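You operate a simulated robot arm through the tools that you are given. There is no shell and no other tool.

You are at the controls of a simulated two-armed robot. One attempt, no reset.

## Task
Put the blue wax ring on the right end of the wooden bench. Open the right bench drawer, put the yellow cloth in the inside of the right bench drawer and shut the drawer again. Put the white bobbin from the top of the low brown box left of the aisle on the shelf under the wooden bench. Take the grey bobbin from the top of the low brown box left of the aisle and leave it on top of the small white box there. Put the yellow ring on the top of the low steel stand. Fetch the red tube from the top of the white box by the aisle and stand it on the top of the brown-taped white box. Open the right jar lid. The order is free. Set down upright: red tube.

Only the result counts: the job must be done as asked and must still hold three seconds after the hand-in. Knocking over, shifting, dropping, spilling or breaking anything else fails it. Lids that push on must go on centred and level and be pressed home; caps that screw on are set level and turned clockwise until they are tight. Flat cloth is picked up by pressing the open fingertips on it (5 to 10 N) and closing them slowly along it; thin cloth reads only 2 to 8 mm in the jaws.

## Robot
Two 6-joint arms with three-finger grippers on one trunk, on a base that drives. Base frame: it is fixed to the floor where the robot stands at the start and does not move with it; the origin is under the middle of the robot, x ahead of it, y to its left, z up. Lengths are in mm, angles in degrees, forces in N, time in s.
The left shoulder is at the start at [40, 147, 1370], the right one opposite. With the tool pointing down near the work surface each hand reaches from about 340 to 560 mm from the robot's upright axis, wherever it stands, measured 20 degrees to its own side. Places, roughly: blue wax ring (4x4x3 cm) [-2600, 1300, 900]; grey bobbin (5x5x17 cm) [-300, 2900, 500]; inside of the right bench drawer [-3600, 2900, 800]; red tube (7x7x21 cm) [600, 4900, 500]; right bench drawer [-3500, 2900, 800]; right end of the wooden bench [-3600, 2800, 900]; right jar lid [-1000, 10400, 1100]; shelf under the wooden bench [-3300, 2200, 300]; small white box [-250, 2750, 500]; top of the brown-taped white box [1400, 5500, 500]; top of the low steel stand [400, 7600, 600]; white bobbin (5x5x17 cm) [-500, 2800, 500]; yellow cloth (7x7x3 cm) [-3000, 1900, 900]; yellow ring (4x4x2 cm) [-200, 2900, 500]. Payload 2.69 kg a hand.
The TCP of each hand is the grasp point between the finger pads, 29 mm short of the fingertips. In the tool frame z runs along the fingers and y along their closing line. Largest opening 120 mm; the body of the gripper starts 78 mm behind the TCP.
Orientation is that of the tool frame in the base frame, as a unit quaternion [x, y, z, w]. With the fingers straight down and closing along the base's y, the tool's x points along the base's -x, its y along +y and its z along -z.

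## Interface
- The arms move only by the tool move_arm. It takes "left_motion", "right_motion" or both (then of equal length, played together; a hand with none holds still); each is a list of rows, each a list of 7 numbers: the gripper command, from -1 (shut) to 1 (fully open), values between in proportion, then the shift along the tool's x, y, z in units of 200 mm (1.0 is 200 mm), then the turn, a rotation vector about the tool's x, y, z in units of 120 degrees (1.0 is 120 degrees). In form: [[fingers, dx, dy, dz, rx, ry, rz], ...]. A call has 1 to 20 rows; each row is the pose to reach, as a shift and turn from the pose commanded when the call began, along the tool's axes at that moment. A call with a number of a shift or a turn outside -1 to 1 is refused whole. Rows are played at 5 a second. More than 50 mm and 8.6 degrees between two rows, or a gripper value outside its range, and nothing of the call is played. A pose out of reach is approached as far as the arm can. The call stops where the force on the tool passes 40 N (or 10 N more than at its start, if that is more) or the arm is blocked; 0.2 s more then pass. The fingers move at their own pace and stop on an object; they squeeze with about 28 N. The grip force told is the motor's: it shows also when the fingers shut on nothing. Time passes only in rows, and 0.2 s behind the last, so rows that repeat a pose let the fingers close. The reply holds the time, the measured pose of the TCP, the force on the tool along the base axes, the opening and the grip force, in the units named above and with some noise, with the torque about the TCP (base axes, N m) and any sound that the robot's microphone picked up.
- Cameras (640 x 400 px; columns grow to the right, rows downward): "scene" is now at [101.2, 15, 1584.4]; the picture's right is [0.18, -0.98, 0.00], its down [-0.69, -0.13, -0.71] and it looks along [0.70, 0.13, -0.70] (base axes); focal length 276 px, centre (320, 200). "left" rides on the left gripper at [63, 0, -104] in its tool frame; the picture's right is [0.00, 1.00, 0.00], its down [-0.83, 0.00, -0.56] and it looks along [-0.56, 0.00, 0.83] (tool axes); focal length 275 px, centre (320, 200). "right" rides on the right gripper at [63, 0, -104] in its tool frame; the picture's right is [0.00, 1.00, 0.00], its down [-0.83, 0.00, -0.56] and it looks along [-0.56, 0.00, 0.83] (tool axes); focal length 275 px, centre (320, 200). There is no depth. A picture from a camera that has moved, and an enlarged one, comes with that camera's place and axes in the base frame and with its lens.
- snapshot(camera): a new picture of that camera. No time passes.
- raise_lower(by): slides the trunk up (or, below 0, down) by that many mm; the arms and the scene camera ride with it, the base frame stays. It gives what a move gives, with no picture.
- drive_base(legs): drives the robot by 1 to 6 legs, each [ahead, turn to the left] in mm and degrees, along the robot's own axes; the way and the turn of a leg run together, so that a leg with both is an arc; at most 1500 mm and 180 degrees a leg. The arms and the cameras ride along, it lands a little off, and it stops where it bumps. It gives what a move gives.
- aim_head(pan, tilt): turns the head with the scene camera to pan (to the left, within 86 degrees either way) and tilt (down, from -29 to 69), counted from straight ahead of the robot. It gives what a move gives.
- zoom(camera, box): a new picture of the part [left, top, right, bottom] of that camera's present view, enlarged. No time passes.
- job_done(): hands the job in; it is judged then, once.

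Places have to be worked out from the pictures, the camera data and where the tool is seen. Open the grippers and draw the arms clear of the work before you hand the job in, unless the task says otherwise.

The tools are called after "Emit:" as a command line: name --argument value ..., lists and objects as JSON in quotes. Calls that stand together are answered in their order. move_arm: Moves the arms, as the interface text tells. Its arguments: {"type":"object","properties":{"left_motion":{"type":"array","items":{"type":"array","items":{"type":"number"}}},"right_motion":{"type":"array","items":{"type":"array","items":{"type":"number"}}}},"required":[]} The other tools are called the same way: raise_lower (by) slides the trunk up or down; drive_base (legs) drives the base; aim_head (pan, tilt) turns the head that bears the scene camera; snapshot (camera) takes a picture; zoom (camera, box) takes an enlarged picture of a part of a camera's view; job_done () hands the job in.

At the start:

```text
time: 0.0
left_tool_pos: [463.8, 186.4, 1000.8]
left_ee_rot: [0.0, 1.0, 0.0, 0.0]
left_contact_force: [0.0, 0.0, -0.7]
left_torque: [0.0, 0.02, 0.04]
left_gripper_width: 120.1
left_grasp_force: 0.1
right_tool_pos: [517.0, -163.6, 1057.1]
right_ee_rot: [-0.001, 1.0, 0.0, 0.0]
right_contact_force: [-0.3, -1.0, 0.1]
right_torque: [0.01, -0.02, -0.01]
right_gripper_width: 120.1
right_grasp_force: 0.1
trunk travel left (down, up): [-497.0, 0.0]
robot x, y, heading: [-2.3, 2.8, -0.1]
head pan, tilt: [10.5, 44.7]
```

scene: 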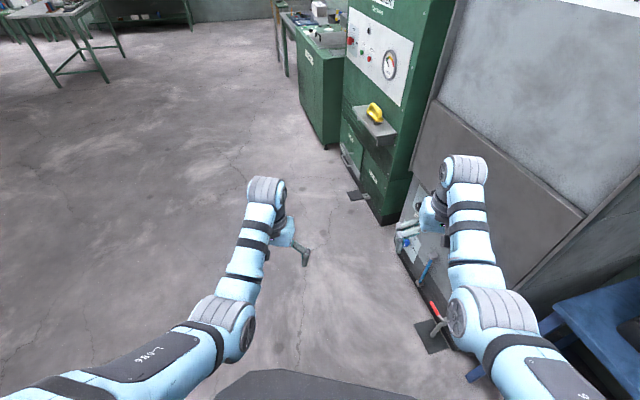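
right: 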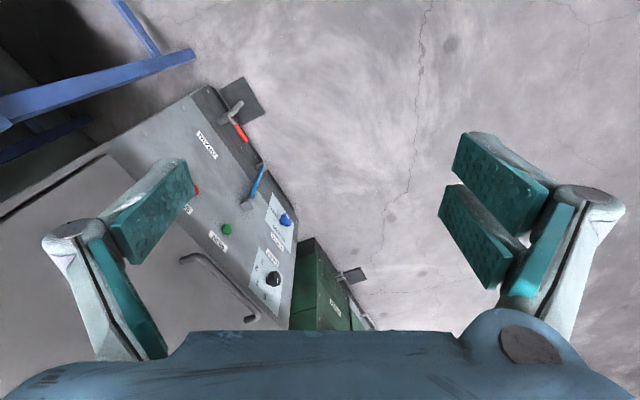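
left: 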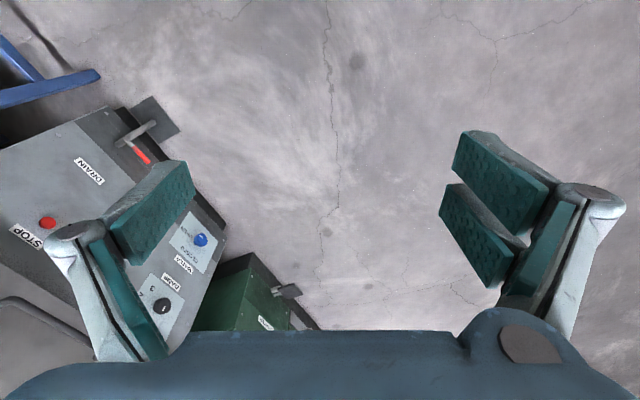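

The robot faces some machines on the right; the work lies to the left (+y). I look around with the head first.

Emit:
aim_head --pan 80 --tilt 15

Emit:
snapshot --camera "scene"

Emit:
aim_head --pan 30 --tilt 15

Emit:
snapshot --camera "scene"

```text
time: 1.4
left_tool_pos: [461.8, 187.3, 1000.5]
left_ee_rot: [0.0, 1.0, -0.001, 0.001]
left_contact_force: [-0.6, 0.1, 0.3]
left_torque: [0.0, -0.01, 0.0]
left_gripper_width: 119.9
left_grasp_force: 0.1
right_tool_pos: [518.0, -162.6, 1056.5]
right_ee_rot: [-0.001, 1.0, 0.0, 0.0]
right_contact_force: [0.4, 0.4, 0.5]
right_torque: [0.03, -0.02, 0.02]
right_gripper_width: 119.9
right_grasp_force: 0.0
trunk travel left (down, up): [-497.0, 0.0]
robot x, y, heading: [-1.4, -0.5, 0.1]
head pan, tilt: [80.0, 15.0]
```

```text
taken
camera scene: at [37.3, 92.1, 1630.7], right [0.98, -0.17, 0.0], down [-0.05, -0.26, -0.97], along [0.17, 0.95, -0.26], focal length 276 px, centre (320, 200)
```

scene: 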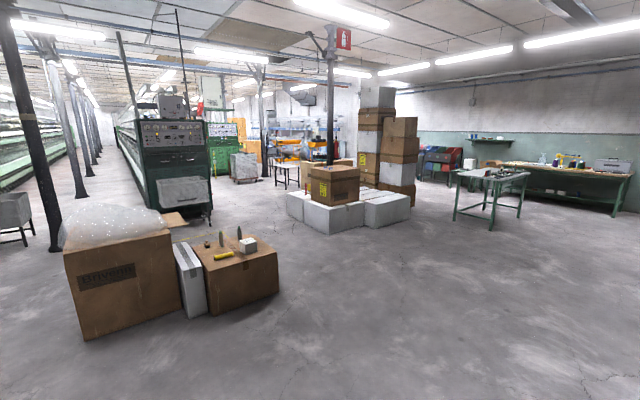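

```text
time: 2.6
left_tool_pos: [463.3, 185.9, 999.4]
left_ee_rot: [0.0, 1.0, 0.0, 0.0]
left_contact_force: [0.3, -0.1, 0.5]
left_torque: [0.01, -0.01, -0.02]
left_gripper_width: 120.3
left_grasp_force: 0.1
right_tool_pos: [516.5, -163.0, 1056.1]
right_ee_rot: [-0.001, 1.0, 0.0, 0.0]
right_contact_force: [0.2, 0.0, 0.3]
right_torque: [0.03, 0.02, 0.02]
right_gripper_width: 120.1
right_grasp_force: 0.0
trunk travel left (down, up): [-497.0, 0.0]
robot x, y, heading: [-3.4, -0.4, -0.0]
head pan, tilt: [30.0, 15.0]
```

```text
taken
camera scene: at [101.8, 46.9, 1630.7], right [0.5, -0.87, 0.0], down [-0.22, -0.13, -0.97], along [0.84, 0.48, -0.26], focal length 276 px, centre (320, 200)
```

scene: 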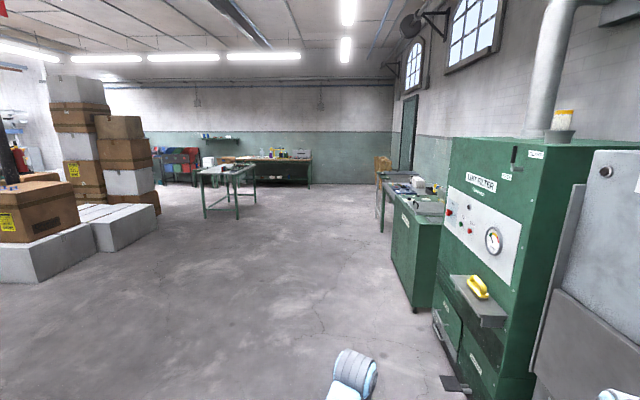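

The low brown box with the bobbins is seen ahead-left. I turn the base to the left to face +y and look towards the wooden bench as well.

Emit:
drive_base --legs '[[0, 90]]'

Emit:
aim_head --pan 70 --tilt 15

Emit:
snapshot --camera "scene"

Emit:
aim_head --pan 10 --tilt 15

Emit:
snapshot --camera "scene"

Emit:
zoom --camera "scene" --box '[120, 160, 420, 340]'

```text
time: 6.8
left_tool_pos: [-194.1, 459.6, 999.8]
left_ee_rot: [0.713, -0.701, 0.0, 0.0]
left_contact_force: [-0.3, 0.1, 0.2]
left_torque: [-0.01, 0.0, 0.0]
left_gripper_width: 119.9
left_grasp_force: 0.1
right_tool_pos: [153.0, 518.6, 1056.4]
right_ee_rot: [0.713, -0.701, 0.0, 0.0]
right_contact_force: [-1.0, 0.0, 0.3]
right_torque: [0.01, 0.01, 0.01]
right_gripper_width: 120.2
right_grasp_force: 0.1
trunk travel left (down, up): [-497.0, 0.0]
robot x, y, heading: [1.7, -1.1, 90.9]
head pan, tilt: [30.0, 15.0]
```

```text
time: 7.9
left_tool_pos: [-193.5, 459.8, 1000.5]
left_ee_rot: [0.714, -0.701, 0.0, 0.0]
left_contact_force: [0.5, -0.1, -0.2]
left_torque: [0.0, 0.02, -0.01]
left_gripper_width: 119.9
left_grasp_force: 0.1
right_tool_pos: [153.4, 519.4, 1058.1]
right_ee_rot: [0.713, -0.701, 0.0, -0.001]
right_contact_force: [-0.3, 0.1, -0.6]
right_torque: [0.01, -0.01, 0.0]
right_gripper_width: 120.4
right_grasp_force: 0.1
trunk travel left (down, up): [-497.0, 0.0]
robot x, y, heading: [0.1, 2.2, 91.1]
head pan, tilt: [70.0, 15.0]
```

```text
taken
camera scene: at [-88.0, 51.0, 1630.8], right [0.33, 0.95, 0.0], down [0.24, -0.08, -0.97], along [-0.91, 0.32, -0.26], focal length 276 px, centre (320, 200)
```

scene: 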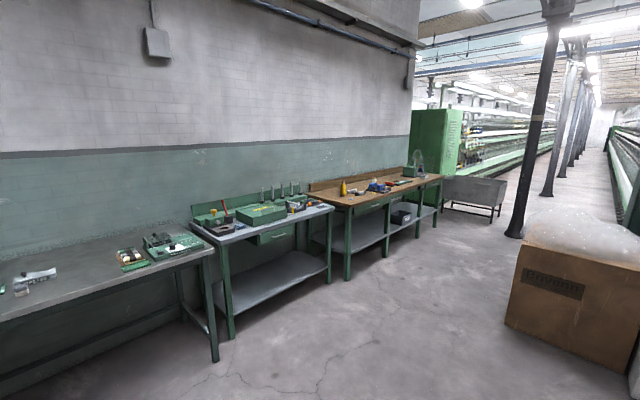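

```text
time: 9.2
left_tool_pos: [-193.3, 460.1, 999.8]
left_ee_rot: [0.713, -0.701, 0.0, 0.0]
left_contact_force: [-0.2, -0.1, 0.1]
left_torque: [0.02, 0.0, 0.01]
left_gripper_width: 120.0
left_grasp_force: 0.2
right_tool_pos: [152.9, 519.7, 1057.0]
right_ee_rot: [0.713, -0.701, 0.0, 0.0]
right_contact_force: [1.0, 0.2, -0.3]
right_torque: [-0.02, -0.02, 0.02]
right_gripper_width: 120.1
right_grasp_force: 0.1
trunk travel left (down, up): [-497.0, 0.0]
robot x, y, heading: [1.0, 2.5, 91.2]
head pan, tilt: [10.0, 15.0]
```

```text
taken
camera scene: at [-17.6, 112.2, 1630.7], right [0.98, 0.19, 0.0], down [0.05, -0.25, -0.97], along [-0.18, 0.95, -0.26], focal length 276 px, centre (320, 200)
```

scene: 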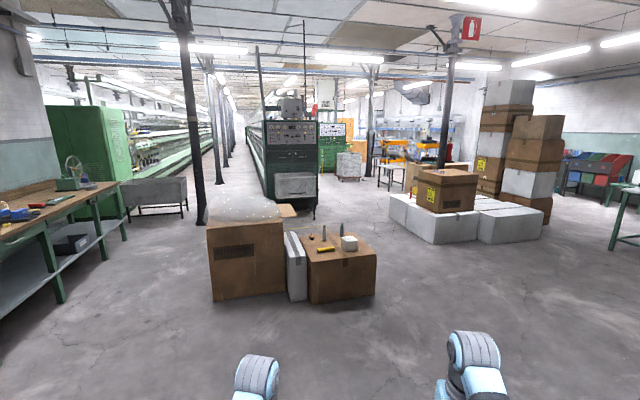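

```text
2.13 times, centred on (270, 250) of scene
camera zoom: at [-17.6, 112.2, 1630.7], right [0.98, 0.19, 0.0], down [0.05, -0.25, -0.97], along [-0.18, 0.95, -0.26], focal length 589 px, centre (427, 93)
```

zoom: 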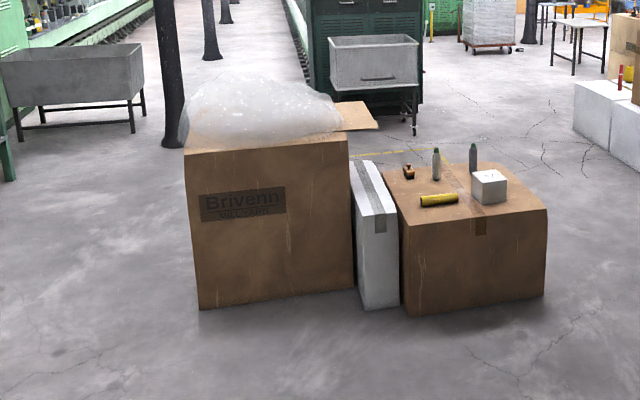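

The low brown box's front face runs from about (-525,2320) to (75,2580), top at z≈455; bobbins stand near (-470,2780) and (-310,2900). I drive closer for a better view.

Emit:
drive_base --legs '[[1400, 0]]'

Emit:
aim_head --pan 12 --tilt 40

Emit:
snapshot --camera "scene"

Emit:
zoom --camera "scene" --box '[200, 50, 440, 200]'

```text
time: 16.2
left_tool_pos: [-196.2, 1855.8, 1000.5]
left_ee_rot: [-0.706, 0.708, 0.0, -0.001]
left_contact_force: [0.2, -0.3, 0.2]
left_torque: [0.0, -0.04, 0.02]
left_gripper_width: 120.0
left_grasp_force: 0.1
right_tool_pos: [152.0, 1911.0, 1057.2]
right_ee_rot: [-0.707, 0.707, 0.0, 0.0]
right_contact_force: [0.7, 0.0, -0.3]
right_torque: [0.03, 0.0, 0.03]
right_gripper_width: 120.0
right_grasp_force: 0.1
trunk travel left (down, up): [-497.0, 0.0]
robot x, y, heading: [-8.3, 1394.0, 89.6]
head pan, tilt: [10.0, 15.0]
```

```text
time: 17.1
left_tool_pos: [-195.2, 1858.0, 999.5]
left_ee_rot: [-0.706, 0.708, 0.0, 0.0]
left_contact_force: [-0.6, -0.5, 0.1]
left_torque: [0.03, 0.0, 0.0]
left_gripper_width: 120.2
left_grasp_force: 0.1
right_tool_pos: [153.5, 1911.8, 1055.9]
right_ee_rot: [0.708, -0.707, 0.0, 0.0]
right_contact_force: [0.3, -0.3, -1.1]
right_torque: [0.0, -0.02, 0.02]
right_gripper_width: 119.9
right_grasp_force: 0.0
trunk travel left (down, up): [-497.0, 0.0]
robot x, y, heading: [-9.5, 1397.1, 89.9]
head pan, tilt: [12.0, 40.0]
```

```text
taken
camera scene: at [-27.4, 1498.6, 1591.2], right [0.98, 0.21, 0.0], down [0.13, -0.63, -0.77], along [-0.16, 0.75, -0.64], focal length 276 px, centre (320, 200)
```

scene: 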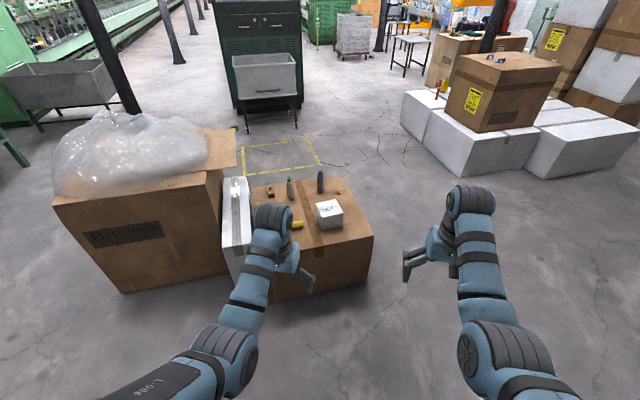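

```text
2.67 times, centred on (320, 125) of scene
camera zoom: at [-27.4, 1498.6, 1591.2], right [0.98, 0.21, 0.0], down [0.13, -0.63, -0.77], along [-0.16, 0.75, -0.64], focal length 736 px, centre (320, 400)
```

zoom: 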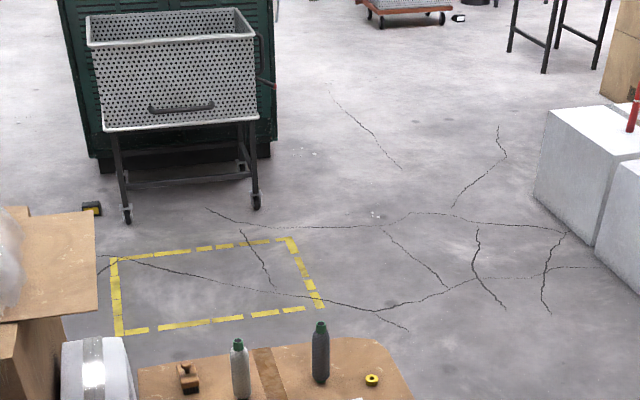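

The yellow ring, grey bobbin and white bobbin are near the rear edge of the box. Zoom in on the box's top.

Emit:
zoom --camera "scene" --box '[210, 150, 390, 270]'

```text
3.33 times, centred on (300, 210) of scene
camera zoom: at [-27.4, 1498.6, 1591.2], right [0.98, 0.21, 0.0], down [0.13, -0.63, -0.77], along [-0.16, 0.75, -0.64], focal length 920 px, centre (387, 167)
```

zoom: 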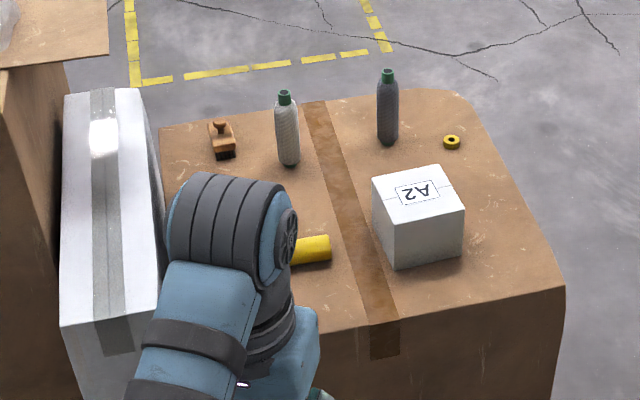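

Estimates: ring ≈(-195,2913), grey ≈(-321,2892), white ≈(-492,2796), small white box centre ≈(-213,2647, top 572). I look down to gauge the base's footprint.

Emit:
aim_head --pan 0 --tilt 69

Emit:
snapshot --camera "scene"

Emit:
aim_head --pan 80 --tilt 69

Emit:
snapshot --camera "scene"

```text
time: 18.0
left_tool_pos: [-195.2, 1857.7, 999.5]
left_ee_rot: [-0.707, 0.707, -0.001, 0.0]
left_contact_force: [0.0, 1.1, 0.0]
left_torque: [-0.03, 0.0, 0.02]
left_gripper_width: 119.9
left_grasp_force: 0.0
right_tool_pos: [153.6, 1911.6, 1057.8]
right_ee_rot: [0.707, -0.707, 0.0, 0.0]
right_contact_force: [0.3, 0.2, -0.1]
right_torque: [-0.05, 0.01, 0.02]
right_gripper_width: 119.9
right_grasp_force: 0.1
trunk travel left (down, up): [-497.0, 0.0]
robot x, y, heading: [-6.1, 1394.3, 90.0]
head pan, tilt: [0.0, 68.8]
```

```text
taken
camera scene: at [-9.9, 1471.1, 1555.1], right [1.0, 0.0, 0.0], down [0.0, -0.93, -0.36], along [0.0, 0.36, -0.93], focal length 276 px, centre (320, 200)
```

scene: 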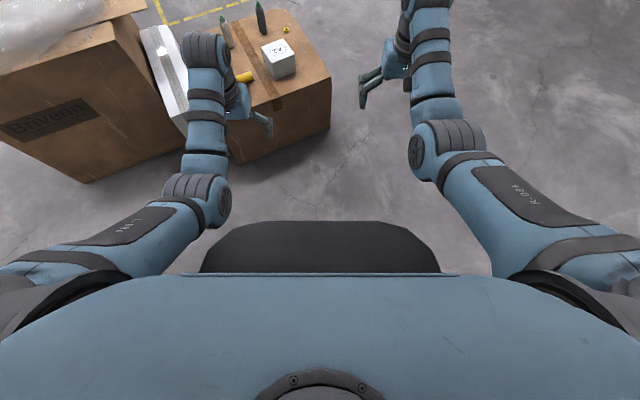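

```text
time: 19.5
left_tool_pos: [-195.8, 1857.7, 999.9]
left_ee_rot: [-0.706, 0.708, 0.0, 0.001]
left_contact_force: [0.5, 0.0, -0.6]
left_torque: [0.03, -0.02, 0.04]
left_gripper_width: 119.9
left_grasp_force: 0.0
right_tool_pos: [153.3, 1911.1, 1056.4]
right_ee_rot: [0.707, -0.707, 0.0, 0.001]
right_contact_force: [0.4, -0.3, 0.0]
right_torque: [0.01, -0.01, -0.02]
right_gripper_width: 120.1
right_grasp_force: 0.1
trunk travel left (down, up): [-497.0, 0.0]
robot x, y, heading: [-13.6, 1393.4, 90.0]
head pan, tilt: [80.0, 68.8]
```

```text
taken
camera scene: at [-65.0, 1425.0, 1555.1], right [0.18, 0.98, 0.0], down [0.92, -0.16, -0.36], along [-0.36, 0.06, -0.93], focal length 276 px, centre (320, 200)
```

scene: 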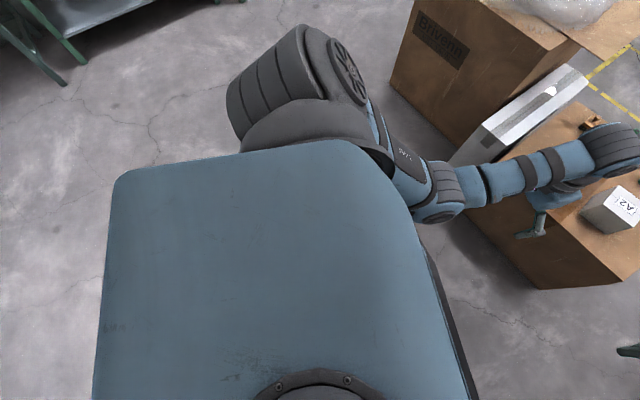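

The dark plate ahead of the torso may be the base or trunk; I lower the trunk (needed anyway) and look again to get its height by parallax.

Emit:
raise_lower --by -300

Emit:
aim_head --pan 0 --tilt 69

Emit:
snapshot --camera "scene"

```text
time: 22.5
left_tool_pos: [-196.4, 1858.7, 702.0]
left_ee_rot: [-0.706, 0.708, 0.0, 0.0]
left_contact_force: [1.0, -0.2, -0.2]
left_torque: [-0.01, 0.0, -0.04]
left_gripper_width: 119.9
left_grasp_force: 0.0
right_tool_pos: [153.8, 1910.9, 758.1]
right_ee_rot: [-0.707, 0.707, 0.001, 0.0]
right_contact_force: [0.7, -0.1, 0.1]
right_torque: [-0.03, 0.0, -0.02]
right_gripper_width: 119.8
right_grasp_force: 0.1
trunk travel left (down, up): [-197.0, 300.0]
robot x, y, heading: [-10.7, 1396.3, 89.9]
head pan, tilt: [80.0, 68.8]
```

```text
time: 24.1
left_tool_pos: [-195.6, 1857.2, 700.9]
left_ee_rot: [-0.706, 0.708, 0.001, 0.0]
left_contact_force: [0.0, 0.6, -0.2]
left_torque: [-0.01, 0.01, -0.03]
left_gripper_width: 119.9
left_grasp_force: 0.0
right_tool_pos: [152.7, 1911.4, 757.7]
right_ee_rot: [-0.707, 0.707, 0.0, 0.0]
right_contact_force: [-0.2, 0.5, 0.4]
right_torque: [0.01, 0.01, -0.01]
right_gripper_width: 119.9
right_grasp_force: 0.0
trunk travel left (down, up): [-197.0, 300.0]
robot x, y, heading: [-10.1, 1401.2, 90.1]
head pan, tilt: [0.0, 68.8]
```

```text
taken
camera scene: at [-9.9, 1471.0, 1256.3], right [1.0, 0.0, 0.0], down [0.0, -0.93, -0.36], along [0.0, 0.36, -0.93], focal length 276 px, centre (320, 200)
```

scene: 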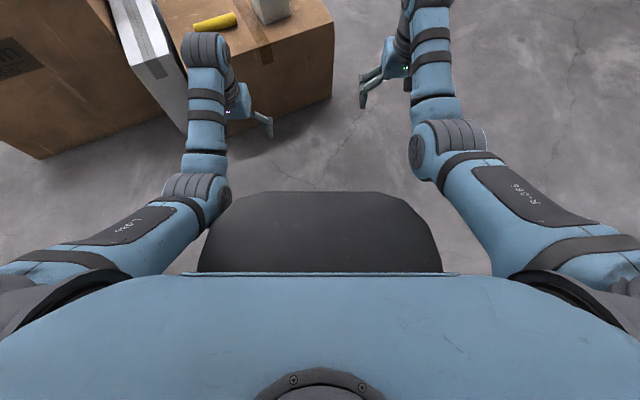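

Parallax suggests a base hood about 0.5 m high reaching well ahead. I refine with a zoomed look and a fully lowered trunk.

Emit:
zoom --camera "scene" --box '[180, 150, 460, 325]'

Emit:
raise_lower --by -190

Emit:
zoom --camera "scene" --box '[180, 110, 460, 285]'

```text
2.29 times, centred on (320, 238) of scene
camera zoom: at [-9.9, 1471.0, 1256.3], right [1.0, 0.0, 0.0], down [0.0, -0.93, -0.36], along [0.0, 0.36, -0.93], focal length 631 px, centre (320, 114)
```

zoom: 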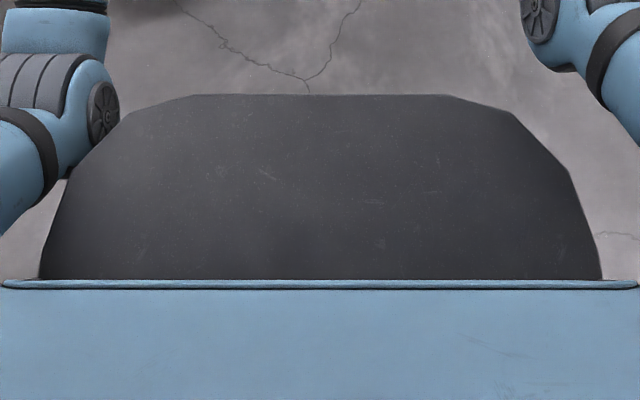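

```text
time: 26.1
left_tool_pos: [-195.3, 1857.3, 510.8]
left_ee_rot: [-0.707, 0.708, 0.0, 0.0]
left_contact_force: [0.4, 0.0, 0.3]
left_torque: [0.03, 0.02, -0.01]
left_gripper_width: 120.2
left_grasp_force: 0.1
right_tool_pos: [153.4, 1911.4, 568.0]
right_ee_rot: [-0.707, 0.707, 0.0, 0.0]
right_contact_force: [-1.0, 0.4, 0.2]
right_torque: [-0.01, -0.02, 0.0]
right_gripper_width: 119.9
right_grasp_force: 0.0
trunk travel left (down, up): [-7.0, 490.0]
robot x, y, heading: [-10.3, 1392.7, 90.1]
head pan, tilt: [0.0, 68.8]
```

```text
2.29 times, centred on (320, 198) of scene
camera zoom: at [-9.8, 1470.9, 1066.2], right [1.0, 0.0, 0.0], down [0.0, -0.93, -0.36], along [0.0, 0.36, -0.93], focal length 631 px, centre (320, 206)
```

zoom: 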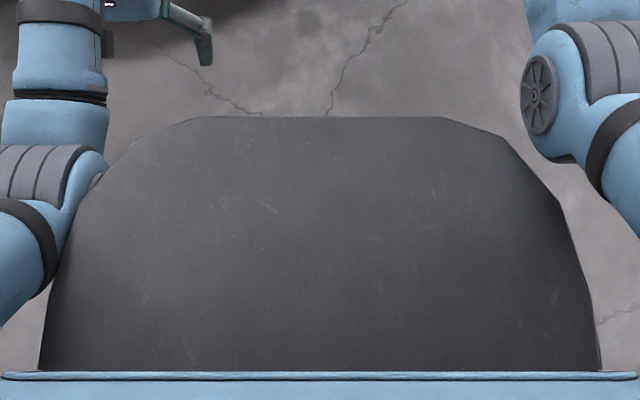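

The base hood reaches ≈413 mm ahead of the axis at z≈466, so I must stop short of the box and reach out with a tilted tool. I drive round to the box's right (east) side, keeping well clear, facing heading ≈205°.

Emit:
drive_base --legs '[[0, -33.2], [1204, 0], [0, 33.8], [964, 0], [0, 114.4]]'

Emit:
aim_head --pan 0 --tilt 40

Emit:
snapshot --camera "scene"

```text
time: 44.9
left_tool_pos: [316.9, 3004.0, 511.1]
left_ee_rot: [0.978, 0.207, 0.0, 0.001]
left_contact_force: [-0.4, -0.3, 0.6]
left_torque: [0.03, 0.02, -0.01]
left_gripper_width: 120.1
left_grasp_force: 0.1
right_tool_pos: [125.9, 3301.5, 567.0]
right_ee_rot: [0.978, 0.207, -0.001, 0.0]
right_contact_force: [0.2, 0.3, 0.6]
right_torque: [0.04, 0.01, 0.0]
right_gripper_width: 120.0
right_grasp_force: 0.0
trunk travel left (down, up): [-7.0, 490.0]
robot x, y, heading: [664.5, 3364.1, -156.1]
head pan, tilt: [0.0, 68.8]
```

```text
time: 45.8
left_tool_pos: [316.0, 3004.4, 512.2]
left_ee_rot: [0.978, 0.207, 0.0, 0.0]
left_contact_force: [0.0, -0.3, 0.2]
left_torque: [0.0, -0.02, -0.02]
left_gripper_width: 120.1
left_grasp_force: 0.1
right_tool_pos: [125.4, 3299.7, 568.5]
right_ee_rot: [0.978, 0.207, 0.001, 0.0]
right_contact_force: [-0.2, 0.5, 0.0]
right_torque: [0.02, -0.01, 0.0]
right_gripper_width: 120.1
right_grasp_force: 0.1
trunk travel left (down, up): [-7.0, 490.0]
robot x, y, heading: [662.7, 3358.9, -156.1]
head pan, tilt: [0.0, 40.0]
```

```text
taken
camera scene: at [568.4, 3318.1, 1102.2], right [-0.4, 0.92, 0.0], down [0.59, 0.26, -0.77], along [-0.7, -0.31, -0.64], focal length 276 px, centre (320, 200)
```

scene: 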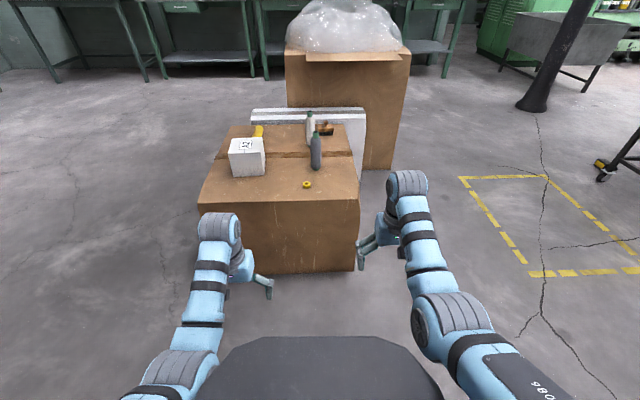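

Positions agree (ring ≈(-191,2923), grey ≈(-320,2900), top z≈455). I raise the trunk for clearance and creep up to the box's east side.

Emit:
raise_lower --by 200

Emit:
drive_base --legs '[[360, 0]]'

Emit:
aim_head --pan 0 --tilt 60

Emit:
snapshot --camera "scene"

Emit:
snapshot --camera "left"

```text
time: 48.0
left_tool_pos: [315.3, 3003.5, 710.0]
left_ee_rot: [0.978, 0.206, 0.0, 0.0]
left_contact_force: [1.0, -0.1, -0.2]
left_torque: [0.0, 0.02, 0.01]
left_gripper_width: 120.0
left_grasp_force: 0.0
right_tool_pos: [126.2, 3300.3, 767.6]
right_ee_rot: [0.978, 0.207, 0.001, 0.0]
right_contact_force: [-0.5, 0.1, 0.5]
right_torque: [-0.03, -0.01, 0.0]
right_gripper_width: 120.3
right_grasp_force: 0.1
trunk travel left (down, up): [-207.0, 290.0]
robot x, y, heading: [666.1, 3361.8, -156.2]
head pan, tilt: [0.0, 40.0]
```

```text
time: 50.3
left_tool_pos: [-8.2, 2854.7, 711.0]
left_ee_rot: [0.978, 0.211, 0.001, 0.0]
left_contact_force: [0.1, 0.0, -0.5]
left_torque: [0.01, -0.01, 0.01]
left_gripper_width: 120.0
left_grasp_force: 0.0
right_tool_pos: [-202.1, 3149.8, 767.2]
right_ee_rot: [0.978, 0.211, 0.0, 0.0]
right_contact_force: [0.8, -0.2, -0.4]
right_torque: [0.0, 0.0, -0.03]
right_gripper_width: 120.1
right_grasp_force: 0.0
trunk travel left (down, up): [-207.0, 290.0]
robot x, y, heading: [334.7, 3213.5, -155.9]
head pan, tilt: [0.0, 40.0]
```

```text
time: 51.1
left_tool_pos: [-9.4, 2853.7, 711.7]
left_ee_rot: [0.977, 0.211, -0.001, 0.001]
left_contact_force: [0.5, -0.6, 0.4]
left_torque: [-0.03, 0.0, 0.01]
left_gripper_width: 120.0
left_grasp_force: 0.0
right_tool_pos: [-202.8, 3149.8, 767.4]
right_ee_rot: [0.977, 0.211, -0.001, 0.0]
right_contact_force: [0.5, 0.1, 0.0]
right_torque: [0.03, -0.03, 0.0]
right_gripper_width: 120.0
right_grasp_force: 0.0
trunk travel left (down, up): [-207.0, 290.0]
robot x, y, heading: [334.0, 3213.7, -155.8]
head pan, tilt: [0.0, 60.0]
```

```text
taken
camera scene: at [257.3, 3178.2, 1275.7], right [-0.41, 0.91, 0.0], down [0.79, 0.36, -0.5], along [-0.46, -0.21, -0.87], focal length 276 px, centre (320, 200)
```

scene: 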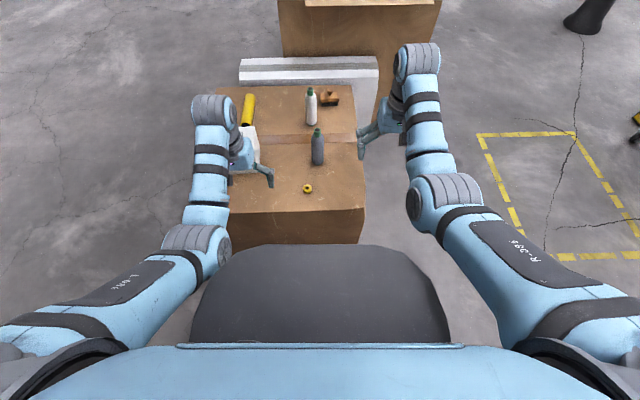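

```text
taken
camera left: at [48.8, 2879.1, 816.4], right [0.41, -0.91, 0.0], down [-0.76, -0.34, 0.56], along [-0.51, -0.23, -0.83], focal length 275 px, centre (320, 200)
```

left: 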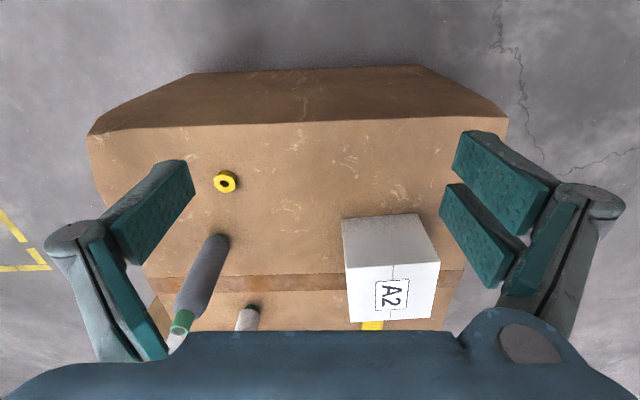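

Gap between hood and box edge is still ≈110 mm; ring ≈(-195,2924), grey ≈(-328,2903), small white box centre ≈(-207,2655). I creep 75 mm further and check the gap.

Emit:
drive_base --legs '[[75, 0]]'

Emit:
snapshot --camera "scene"

```text
time: 52.1
left_tool_pos: [-77.7, 2823.0, 711.1]
left_ee_rot: [0.977, 0.211, 0.001, 0.0]
left_contact_force: [0.3, 0.0, 0.3]
left_torque: [0.01, -0.05, -0.01]
left_gripper_width: 120.2
left_grasp_force: 0.1
right_tool_pos: [-271.4, 3117.6, 768.1]
right_ee_rot: [0.977, 0.212, 0.0, 0.0]
right_contact_force: [0.9, 0.2, -0.3]
right_torque: [0.0, -0.03, 0.03]
right_gripper_width: 120.0
right_grasp_force: 0.1
trunk travel left (down, up): [-207.0, 290.0]
robot x, y, heading: [266.7, 3184.9, -155.5]
head pan, tilt: [0.0, 60.0]
```

```text
taken
camera scene: at [189.2, 3147.4, 1275.8], right [-0.41, 0.91, 0.0], down [0.79, 0.36, -0.5], along [-0.46, -0.21, -0.87], focal length 276 px, centre (320, 200)
```

scene: 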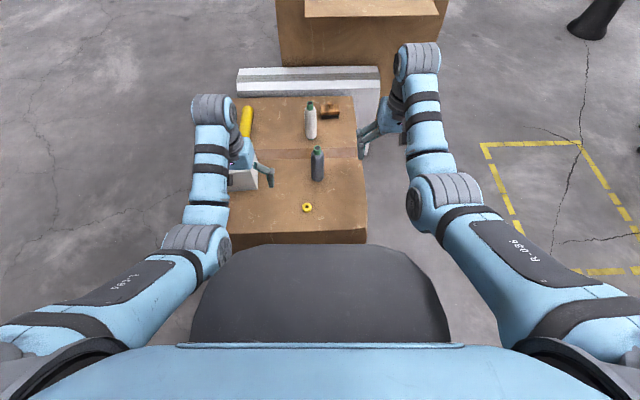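

Now the hood is ≈40 mm from the box. I lower the trunk by 150 mm, then swing the left hand, pitched 45° forward, to a pre-grasp in front of the grey bobbin while the right arm moves aside.

Emit:
raise_lower --by -150

Emit:
move_arm --left_motion '[[1, -0.053, -0.109, -0.01, 0, -0.047, 0], [1, -0.106, -0.219, -0.02, 0, -0.094, 0], [1, -0.159, -0.328, -0.02, 0, -0.141, 0], [1, -0.212, -0.437, -0.03, 0, -0.188, 0], [1, -0.266, -0.547, -0.03, 0, -0.234, 0], [1, -0.319, -0.656, -0.03, 0, -0.281, 0], [1, -0.372, -0.766, -0.03, 0, -0.328, 0], [1, -0.425, -0.875, -0.03, 0, -0.375, 0], [1, -0.425, -0.875, -0.03, 0, -0.375, 0]]' --right_motion '[[1, 0, -0.06, -0.06, 0, 0, 0], [1, 0, -0.12, -0.12, 0, 0, 0], [1, 0, -0.18, -0.18, 0, 0, 0], [1, 0, -0.24, -0.24, 0, 0, 0], [1, 0, -0.3, -0.3, 0, 0, 0], [1, 0, -0.36, -0.36, 0, 0, 0], [1, 0, -0.42, -0.42, 0, 0, 0], [1, 0, -0.48, -0.48, 0, 0, 0], [1, 0, -0.48, -0.48, 0, 0, 0]]'

Emit:
snapshot --camera "left"

Emit:
snapshot --camera "scene"

```text
time: 53.9
left_tool_pos: [-76.6, 2823.2, 559.9]
left_ee_rot: [0.977, 0.212, 0.0, 0.001]
left_contact_force: [0.2, 1.1, -0.5]
left_torque: [-0.02, 0.01, 0.0]
left_gripper_width: 119.8
left_grasp_force: 0.0
right_tool_pos: [-271.6, 3117.6, 616.7]
right_ee_rot: [0.977, 0.212, 0.0, 0.0]
right_contact_force: [-0.2, 0.5, 0.3]
right_torque: [0.01, -0.02, -0.01]
right_gripper_width: 120.1
right_grasp_force: 0.1
trunk travel left (down, up): [-57.0, 440.0]
robot x, y, heading: [267.4, 3183.2, -155.7]
head pan, tilt: [0.0, 60.0]
```

```text
time: 55.4
left_tool_pos: [-200.8, 2812.7, 594.1]
left_ee_rot: [0.914, 0.21, -0.319, 0.137]
left_contact_force: [0.2, -0.2, -0.3]
left_torque: [-0.01, 0.03, 0.03]
left_gripper_width: 120.0
left_grasp_force: 0.1
left hand out of reach, approached as far as the arm can: row 6, 7
right_tool_pos: [-325.8, 3175.4, 681.0]
right_ee_rot: [0.977, 0.212, 0.0, -0.001]
right_contact_force: [-0.2, 0.2, 0.4]
right_torque: [0.0, -0.03, 0.03]
right_gripper_width: 119.7
right_grasp_force: 0.0
right hand out of reach, approached as far as the arm can: row 2, 3, 4, 5, 6, 7
trunk travel left (down, up): [-57.0, 440.0]
robot x, y, heading: [265.3, 3184.7, -155.9]
head pan, tilt: [0.0, 60.0]
stopped in row 7 (left hand): the arm was blocked; the commanded pose is now the measured one
```

```text
taken
camera left: at [-100.8, 2871.2, 634.6], right [0.47, -0.88, 0.12], down [-0.3, -0.03, 0.95], along [-0.83, -0.48, -0.28], focal length 275 px, centre (320, 200)
```

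left: 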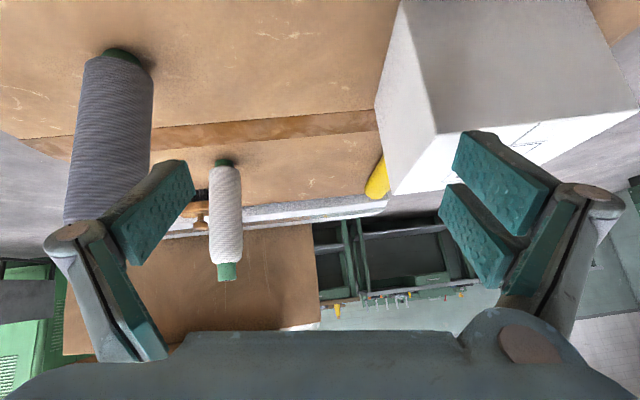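

```text
taken
camera scene: at [188.1, 3147.0, 1123.8], right [-0.41, 0.91, 0.0], down [0.79, 0.36, -0.5], along [-0.46, -0.21, -0.87], focal length 276 px, centre (320, 200)
```

scene: 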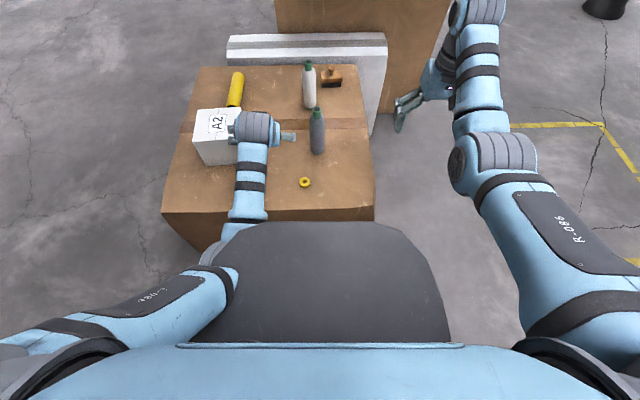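

The left arm got blocked reaching inwards across the hood. I raise the trunk 60 mm, square the hand up again and pull it out, then turn the base ~14° right so the grey bobbin lies on the left hand's own side.

Emit:
raise_lower --by 60

Emit:
move_arm --left_motion '[[1, 0.117, 0.11, -0.082, 0.031, -0.021, -0.006], [1, 0.234, 0.22, -0.164, 0.063, -0.043, -0.013], [1, 0.234, 0.22, -0.164, 0.063, -0.043, -0.013]]'

Emit:
drive_base --legs '[[-12, 0], [0, -14]]'

Emit:
snapshot --camera "scene"

Emit:
snapshot --camera "left"

```text
time: 56.4
left_tool_pos: [-199.2, 2813.2, 654.0]
left_ee_rot: [0.915, 0.209, -0.316, 0.136]
left_contact_force: [0.7, 0.1, 0.0]
left_torque: [0.0, 0.03, -0.01]
left_gripper_width: 120.0
left_grasp_force: 0.0
right_tool_pos: [-325.7, 3175.4, 741.4]
right_ee_rot: [0.977, 0.213, 0.0, 0.0]
right_contact_force: [0.2, 0.8, -0.4]
right_torque: [-0.02, 0.03, 0.0]
right_gripper_width: 120.1
right_grasp_force: 0.1
trunk travel left (down, up): [-117.0, 380.0]
robot x, y, heading: [265.0, 3184.5, -155.6]
head pan, tilt: [0.0, 60.0]
```

```text
time: 57.4
left_tool_pos: [-151.8, 2806.3, 689.5]
left_ee_rot: [0.89, 0.192, -0.406, 0.073]
left_contact_force: [0.7, -0.5, 0.5]
left_torque: [-0.04, 0.02, 0.0]
left_gripper_width: 119.6
left_grasp_force: 0.0
right_tool_pos: [-325.2, 3175.9, 743.6]
right_ee_rot: [0.977, 0.212, -0.002, -0.001]
right_contact_force: [-0.1, -1.0, 0.2]
right_torque: [0.02, 0.02, -0.03]
right_gripper_width: 120.0
right_grasp_force: 0.0
trunk travel left (down, up): [-117.0, 380.0]
robot x, y, heading: [268.8, 3181.2, -155.5]
head pan, tilt: [0.0, 60.0]
stopped in row 3 (left hand): the arm was blocked; the commanded pose is now the measured one
```

```text
time: 59.0
left_tool_pos: [-221.0, 2923.2, 691.9]
left_ee_rot: [0.905, 0.083, -0.416, 0.023]
left_contact_force: [0.0, 0.0, -0.2]
left_torque: [0.01, -0.01, 0.01]
left_gripper_width: 120.1
left_grasp_force: 0.2
right_tool_pos: [-299.6, 3323.6, 743.1]
right_ee_rot: [0.996, 0.091, -0.001, 0.0]
right_contact_force: [1.1, -0.2, -0.6]
right_torque: [-0.03, 0.01, -0.04]
right_gripper_width: 120.1
right_grasp_force: 0.2
trunk travel left (down, up): [-117.0, 380.0]
robot x, y, heading: [279.1, 3187.0, -169.6]
head pan, tilt: [0.0, 60.0]
```

```text
taken
camera scene: at [193.3, 3172.2, 1185.2], right [-0.18, 0.98, 0.0], down [0.85, 0.16, -0.5], along [-0.49, -0.09, -0.87], focal length 276 px, centre (320, 200)
```

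scene: 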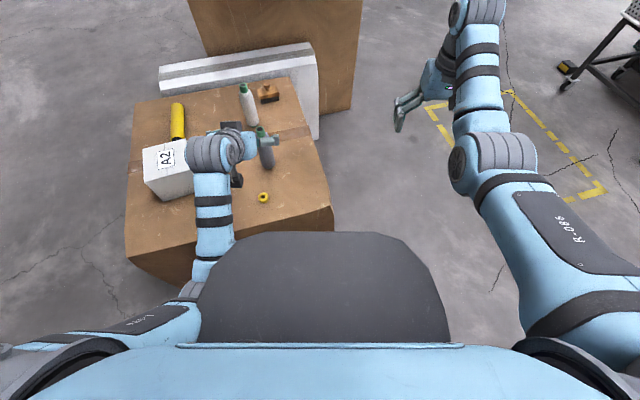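

```text
taken
camera left: at [-102.4, 2942.0, 714.0], right [0.17, -0.99, -0.02], down [-0.12, -0.04, 0.99], along [-0.98, -0.16, -0.12], focal length 275 px, centre (320, 200)
```

left: 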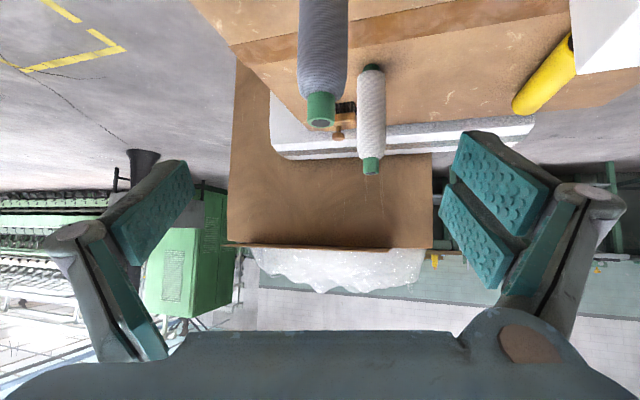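

The hand is now squarely behind the grey bobbin (≈109 mm ahead, ≈120 mm lower). I slide it along the tool axis so that the open fingers straddle the bobbin.

Emit:
move_arm --left_motion '[[1, 0.023, 0, 0.16, 0, 0, 0], [1, 0.045, 0, 0.32, 0, 0, 0], [1, 0.068, 0, 0.48, 0, 0, 0], [1, 0.09, 0, 0.64, 0, 0, 0], [1, 0.113, 0, 0.8, 0, 0, 0], [1, 0.113, 0, 0.8, 0, 0, 0]]'

Emit:
snapshot --camera "left"

Emit:
snapshot --camera "scene"

```text
time: 60.4
left_tool_pos: [-327.8, 2906.8, 570.3]
left_ee_rot: [0.905, 0.083, -0.416, 0.023]
left_contact_force: [-0.4, 1.0, 0.3]
left_torque: [-0.02, 0.02, -0.01]
left_gripper_width: 120.1
left_grasp_force: 0.0
right_tool_pos: [-297.9, 3324.5, 741.3]
right_ee_rot: [0.996, 0.091, -0.001, -0.001]
right_contact_force: [1.1, -0.7, -0.3]
right_torque: [0.01, 0.03, -0.01]
right_gripper_width: 120.2
right_grasp_force: 0.0
trunk travel left (down, up): [-117.0, 380.0]
robot x, y, heading: [278.0, 3187.5, -169.6]
head pan, tilt: [0.0, 60.0]
```

```text
taken
camera left: at [-208.8, 2925.7, 592.1], right [0.17, -0.99, -0.02], down [-0.12, -0.04, 0.99], along [-0.98, -0.16, -0.12], focal length 275 px, centre (320, 200)
```

left: 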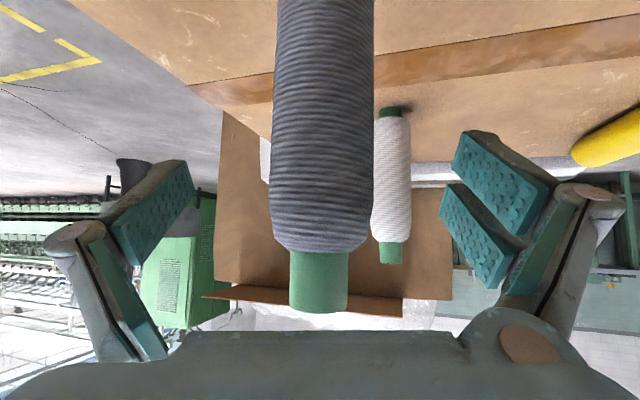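

```text
taken
camera scene: at [193.2, 3172.1, 1184.9], right [-0.18, 0.98, 0.0], down [0.85, 0.16, -0.5], along [-0.49, -0.09, -0.87], focal length 276 px, centre (320, 200)
```

scene: 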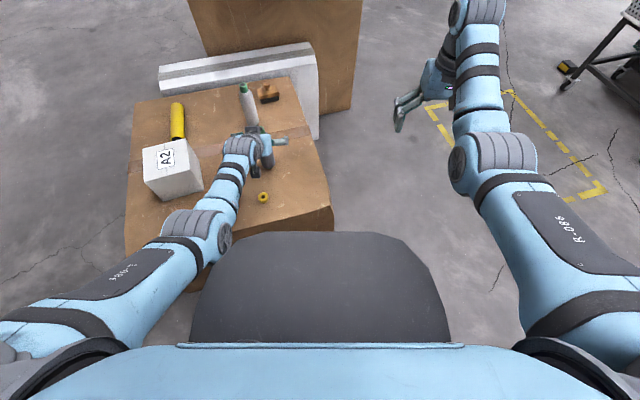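

The bobbin is centred between the pads. I close the fingers.

Emit:
move_arm --left_motion '[[-1, 0, 0, 0, 0, 0, 0], [-1, 0, 0, 0, 0, 0, 0], [-1, 0, 0, 0, 0, 0, 0], [-1, 0, 0, 0, 0, 0, 0], [-1, 0, 0, 0, 0, 0, 0]]'

```text
time: 61.6
left_tool_pos: [-328.3, 2907.0, 570.7]
left_ee_rot: [0.906, 0.083, -0.415, 0.023]
left_contact_force: [0.0, -1.4, 1.0]
left_torque: [-0.12, -0.06, -0.03]
left_gripper_width: 42.7
left_grasp_force: 27.5
right_tool_pos: [-298.7, 3324.2, 741.8]
right_ee_rot: [0.996, 0.091, 0.001, -0.001]
right_contact_force: [-0.2, -0.3, -0.8]
right_torque: [0.02, -0.02, 0.0]
right_gripper_width: 120.1
right_grasp_force: 0.1
trunk travel left (down, up): [-117.0, 380.0]
robot x, y, heading: [276.3, 3187.6, -169.6]
head pan, tilt: [0.0, 60.0]
```

Grey bobbin gripped (42.7 mm). I lift it with the trunk and swing the base left so the hand comes over the small white box.

Emit:
raise_lower --by 180

Emit:
drive_base --legs '[[0, 22]]'

Emit:
snapshot --camera "scene"

Emit:
snapshot --camera "left"

```text
time: 63.6
left_tool_pos: [-328.0, 2907.2, 750.7]
left_ee_rot: [0.905, 0.083, -0.415, 0.024]
left_contact_force: [-0.2, -0.2, -0.9]
left_torque: [-0.01, 0.01, 0.01]
left_gripper_width: 42.0
left_grasp_force: 27.7
right_tool_pos: [-299.4, 3324.0, 921.1]
right_ee_rot: [0.996, 0.091, -0.001, -0.001]
right_contact_force: [0.4, 0.3, -0.1]
right_torque: [-0.01, 0.0, 0.01]
right_gripper_width: 120.0
right_grasp_force: 0.0
trunk travel left (down, up): [-297.0, 200.0]
robot x, y, heading: [277.6, 3190.3, -169.6]
head pan, tilt: [0.0, 60.0]
```

```text
time: 65.1
left_tool_pos: [-179.1, 2701.5, 749.4]
left_ee_rot: [0.873, 0.253, -0.404, 0.101]
left_contact_force: [0.3, -0.1, -1.3]
left_torque: [0.02, -0.02, 0.0]
left_gripper_width: 41.7
left_grasp_force: 28.0
right_tool_pos: [-308.1, 3098.5, 920.6]
right_ee_rot: [0.96, 0.279, 0.0, 0.0]
right_contact_force: [0.8, 0.1, -0.2]
right_torque: [0.03, -0.02, 0.0]
right_gripper_width: 120.1
right_grasp_force: 0.0
trunk travel left (down, up): [-297.0, 200.0]
robot x, y, heading: [276.8, 3187.9, -147.7]
head pan, tilt: [0.0, 60.0]
```

```text
taken
camera scene: at [204.4, 3141.5, 1364.7], right [-0.53, 0.84, 0.0], down [0.73, 0.46, -0.5], along [-0.42, -0.27, -0.87], focal length 276 px, centre (320, 200)
```

scene: 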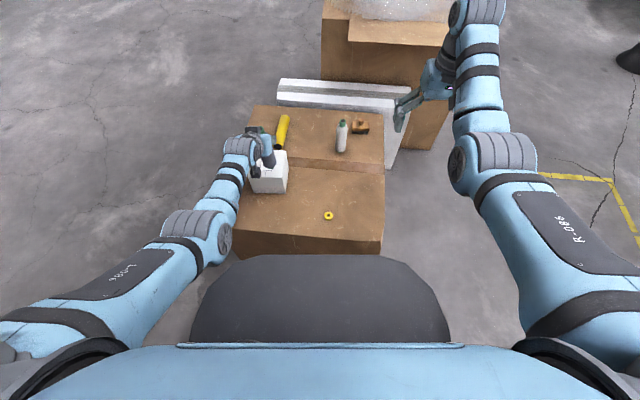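

```text
taken
camera left: at [-76.2, 2763.4, 771.6], right [0.52, -0.85, -0.02], down [-0.09, -0.08, 0.99], along [-0.85, -0.52, -0.12], focal length 275 px, centre (320, 200)
```

left: 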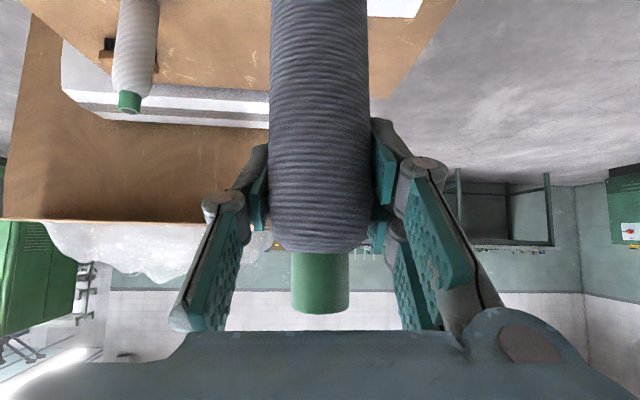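

I shift the bobbin over the box centre (≈(-209,2652)) and lower the trunk most of the way.

Emit:
move_arm --left_motion '[[-1, -0.086, 0.066, 0.096, 0, 0, 0], [-1, -0.171, 0.132, 0.192, 0, 0, 0], [-1, -0.171, 0.132, 0.192, 0, 0, 0]]'

Emit:
raise_lower --by -45

Emit:
snapshot --camera "scene"

Emit:
zoom --camera "scene" --box '[210, 90, 370, 190]'

Emit:
snapshot --camera "left"

```text
time: 65.9
left_tool_pos: [-185.4, 2667.4, 761.1]
left_ee_rot: [0.874, 0.253, -0.403, 0.101]
left_contact_force: [0.3, 0.0, -0.2]
left_torque: [0.01, 0.0, -0.02]
left_gripper_width: 41.6
left_grasp_force: 28.2
left hand out of reach, approached as far as the arm can: row 1, 2, 3
right_tool_pos: [-307.9, 3098.1, 921.1]
right_ee_rot: [0.96, 0.279, 0.0, -0.001]
right_contact_force: [-0.1, 0.7, 0.7]
right_torque: [0.0, -0.01, 0.02]
right_gripper_width: 120.2
right_grasp_force: 0.0
trunk travel left (down, up): [-297.0, 200.0]
robot x, y, heading: [278.4, 3188.1, -147.6]
head pan, tilt: [0.0, 60.0]
```

```text
time: 66.8
left_tool_pos: [-187.0, 2667.4, 716.7]
left_ee_rot: [0.873, 0.254, -0.404, 0.101]
left_contact_force: [-0.1, 0.2, -1.7]
left_torque: [-0.03, 0.04, 0.01]
left_gripper_width: 41.2
left_grasp_force: 28.4
right_tool_pos: [-308.1, 3099.1, 876.7]
right_ee_rot: [0.96, 0.279, 0.0, 0.0]
right_contact_force: [-0.8, 0.9, 0.0]
right_torque: [0.0, -0.01, 0.01]
right_gripper_width: 119.9
right_grasp_force: 0.0
trunk travel left (down, up): [-252.0, 245.0]
robot x, y, heading: [281.5, 3189.1, -147.7]
head pan, tilt: [0.0, 60.0]
```

```text
taken
camera scene: at [204.9, 3141.2, 1320.2], right [-0.53, 0.84, 0.0], down [0.73, 0.46, -0.5], along [-0.42, -0.27, -0.87], focal length 276 px, centre (320, 200)
```

scene: 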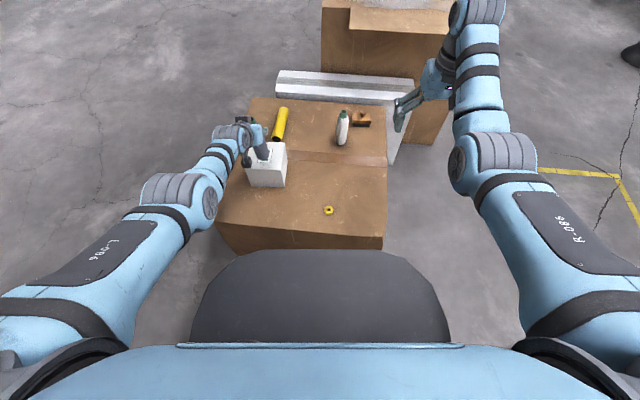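

```text
4.00 times, centred on (290, 140) of scene
camera zoom: at [204.9, 3141.2, 1320.2], right [-0.53, 0.84, 0.0], down [0.73, 0.46, -0.5], along [-0.42, -0.27, -0.87], focal length 1104 px, centre (440, 440)
```

zoom: 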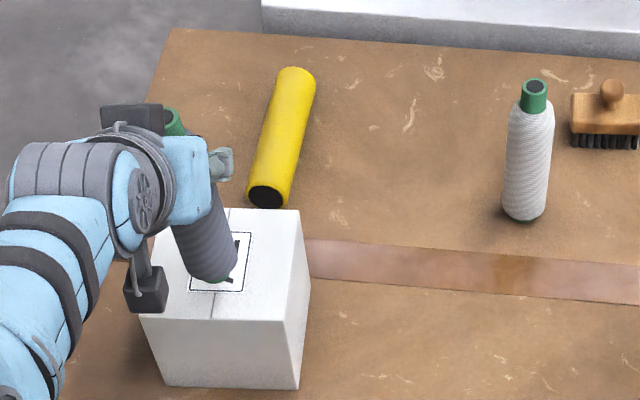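

```text
taken
camera left: at [-83.4, 2729.3, 738.6], right [0.52, -0.85, -0.02], down [-0.09, -0.08, 0.99], along [-0.85, -0.52, -0.12], focal length 275 px, centre (320, 200)
```

left: 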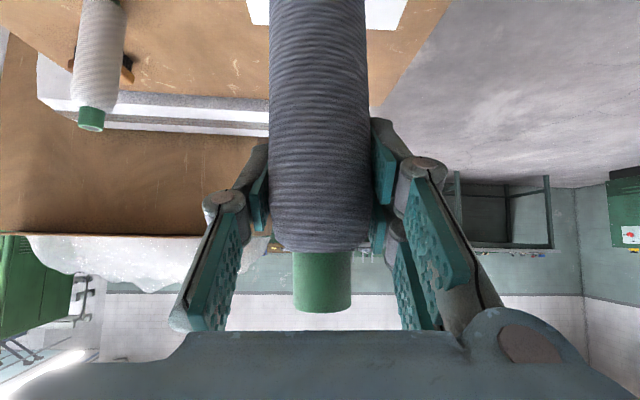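

The bobbin hangs about 25 mm off the box centre because the arm is at its reach limit; raising the hand relative to the trunk (then lowering the trunk) gives more reach. I raise the hand 80 mm first.

Emit:
move_arm --left_motion '[[-1, -0.152, -0.005, -0.13, 0, 0, 0], [-1, -0.303, -0.011, -0.26, 0, 0, 0], [-1, -0.303, -0.011, -0.26, 0, 0, 0]]'

```text
time: 67.6
left_tool_pos: [-187.4, 2664.4, 797.7]
left_ee_rot: [0.874, 0.253, -0.403, 0.101]
left_contact_force: [-0.6, -0.5, -1.0]
left_torque: [-0.01, 0.01, 0.02]
left_gripper_width: 41.4
left_grasp_force: 28.2
right_tool_pos: [-309.3, 3097.9, 876.9]
right_ee_rot: [0.96, 0.279, 0.0, -0.001]
right_contact_force: [-0.3, -0.1, 0.1]
right_torque: [0.03, -0.02, 0.02]
right_gripper_width: 120.0
right_grasp_force: 0.0
trunk travel left (down, up): [-252.0, 245.0]
robot x, y, heading: [274.7, 3186.9, -147.4]
head pan, tilt: [0.0, 60.0]
```

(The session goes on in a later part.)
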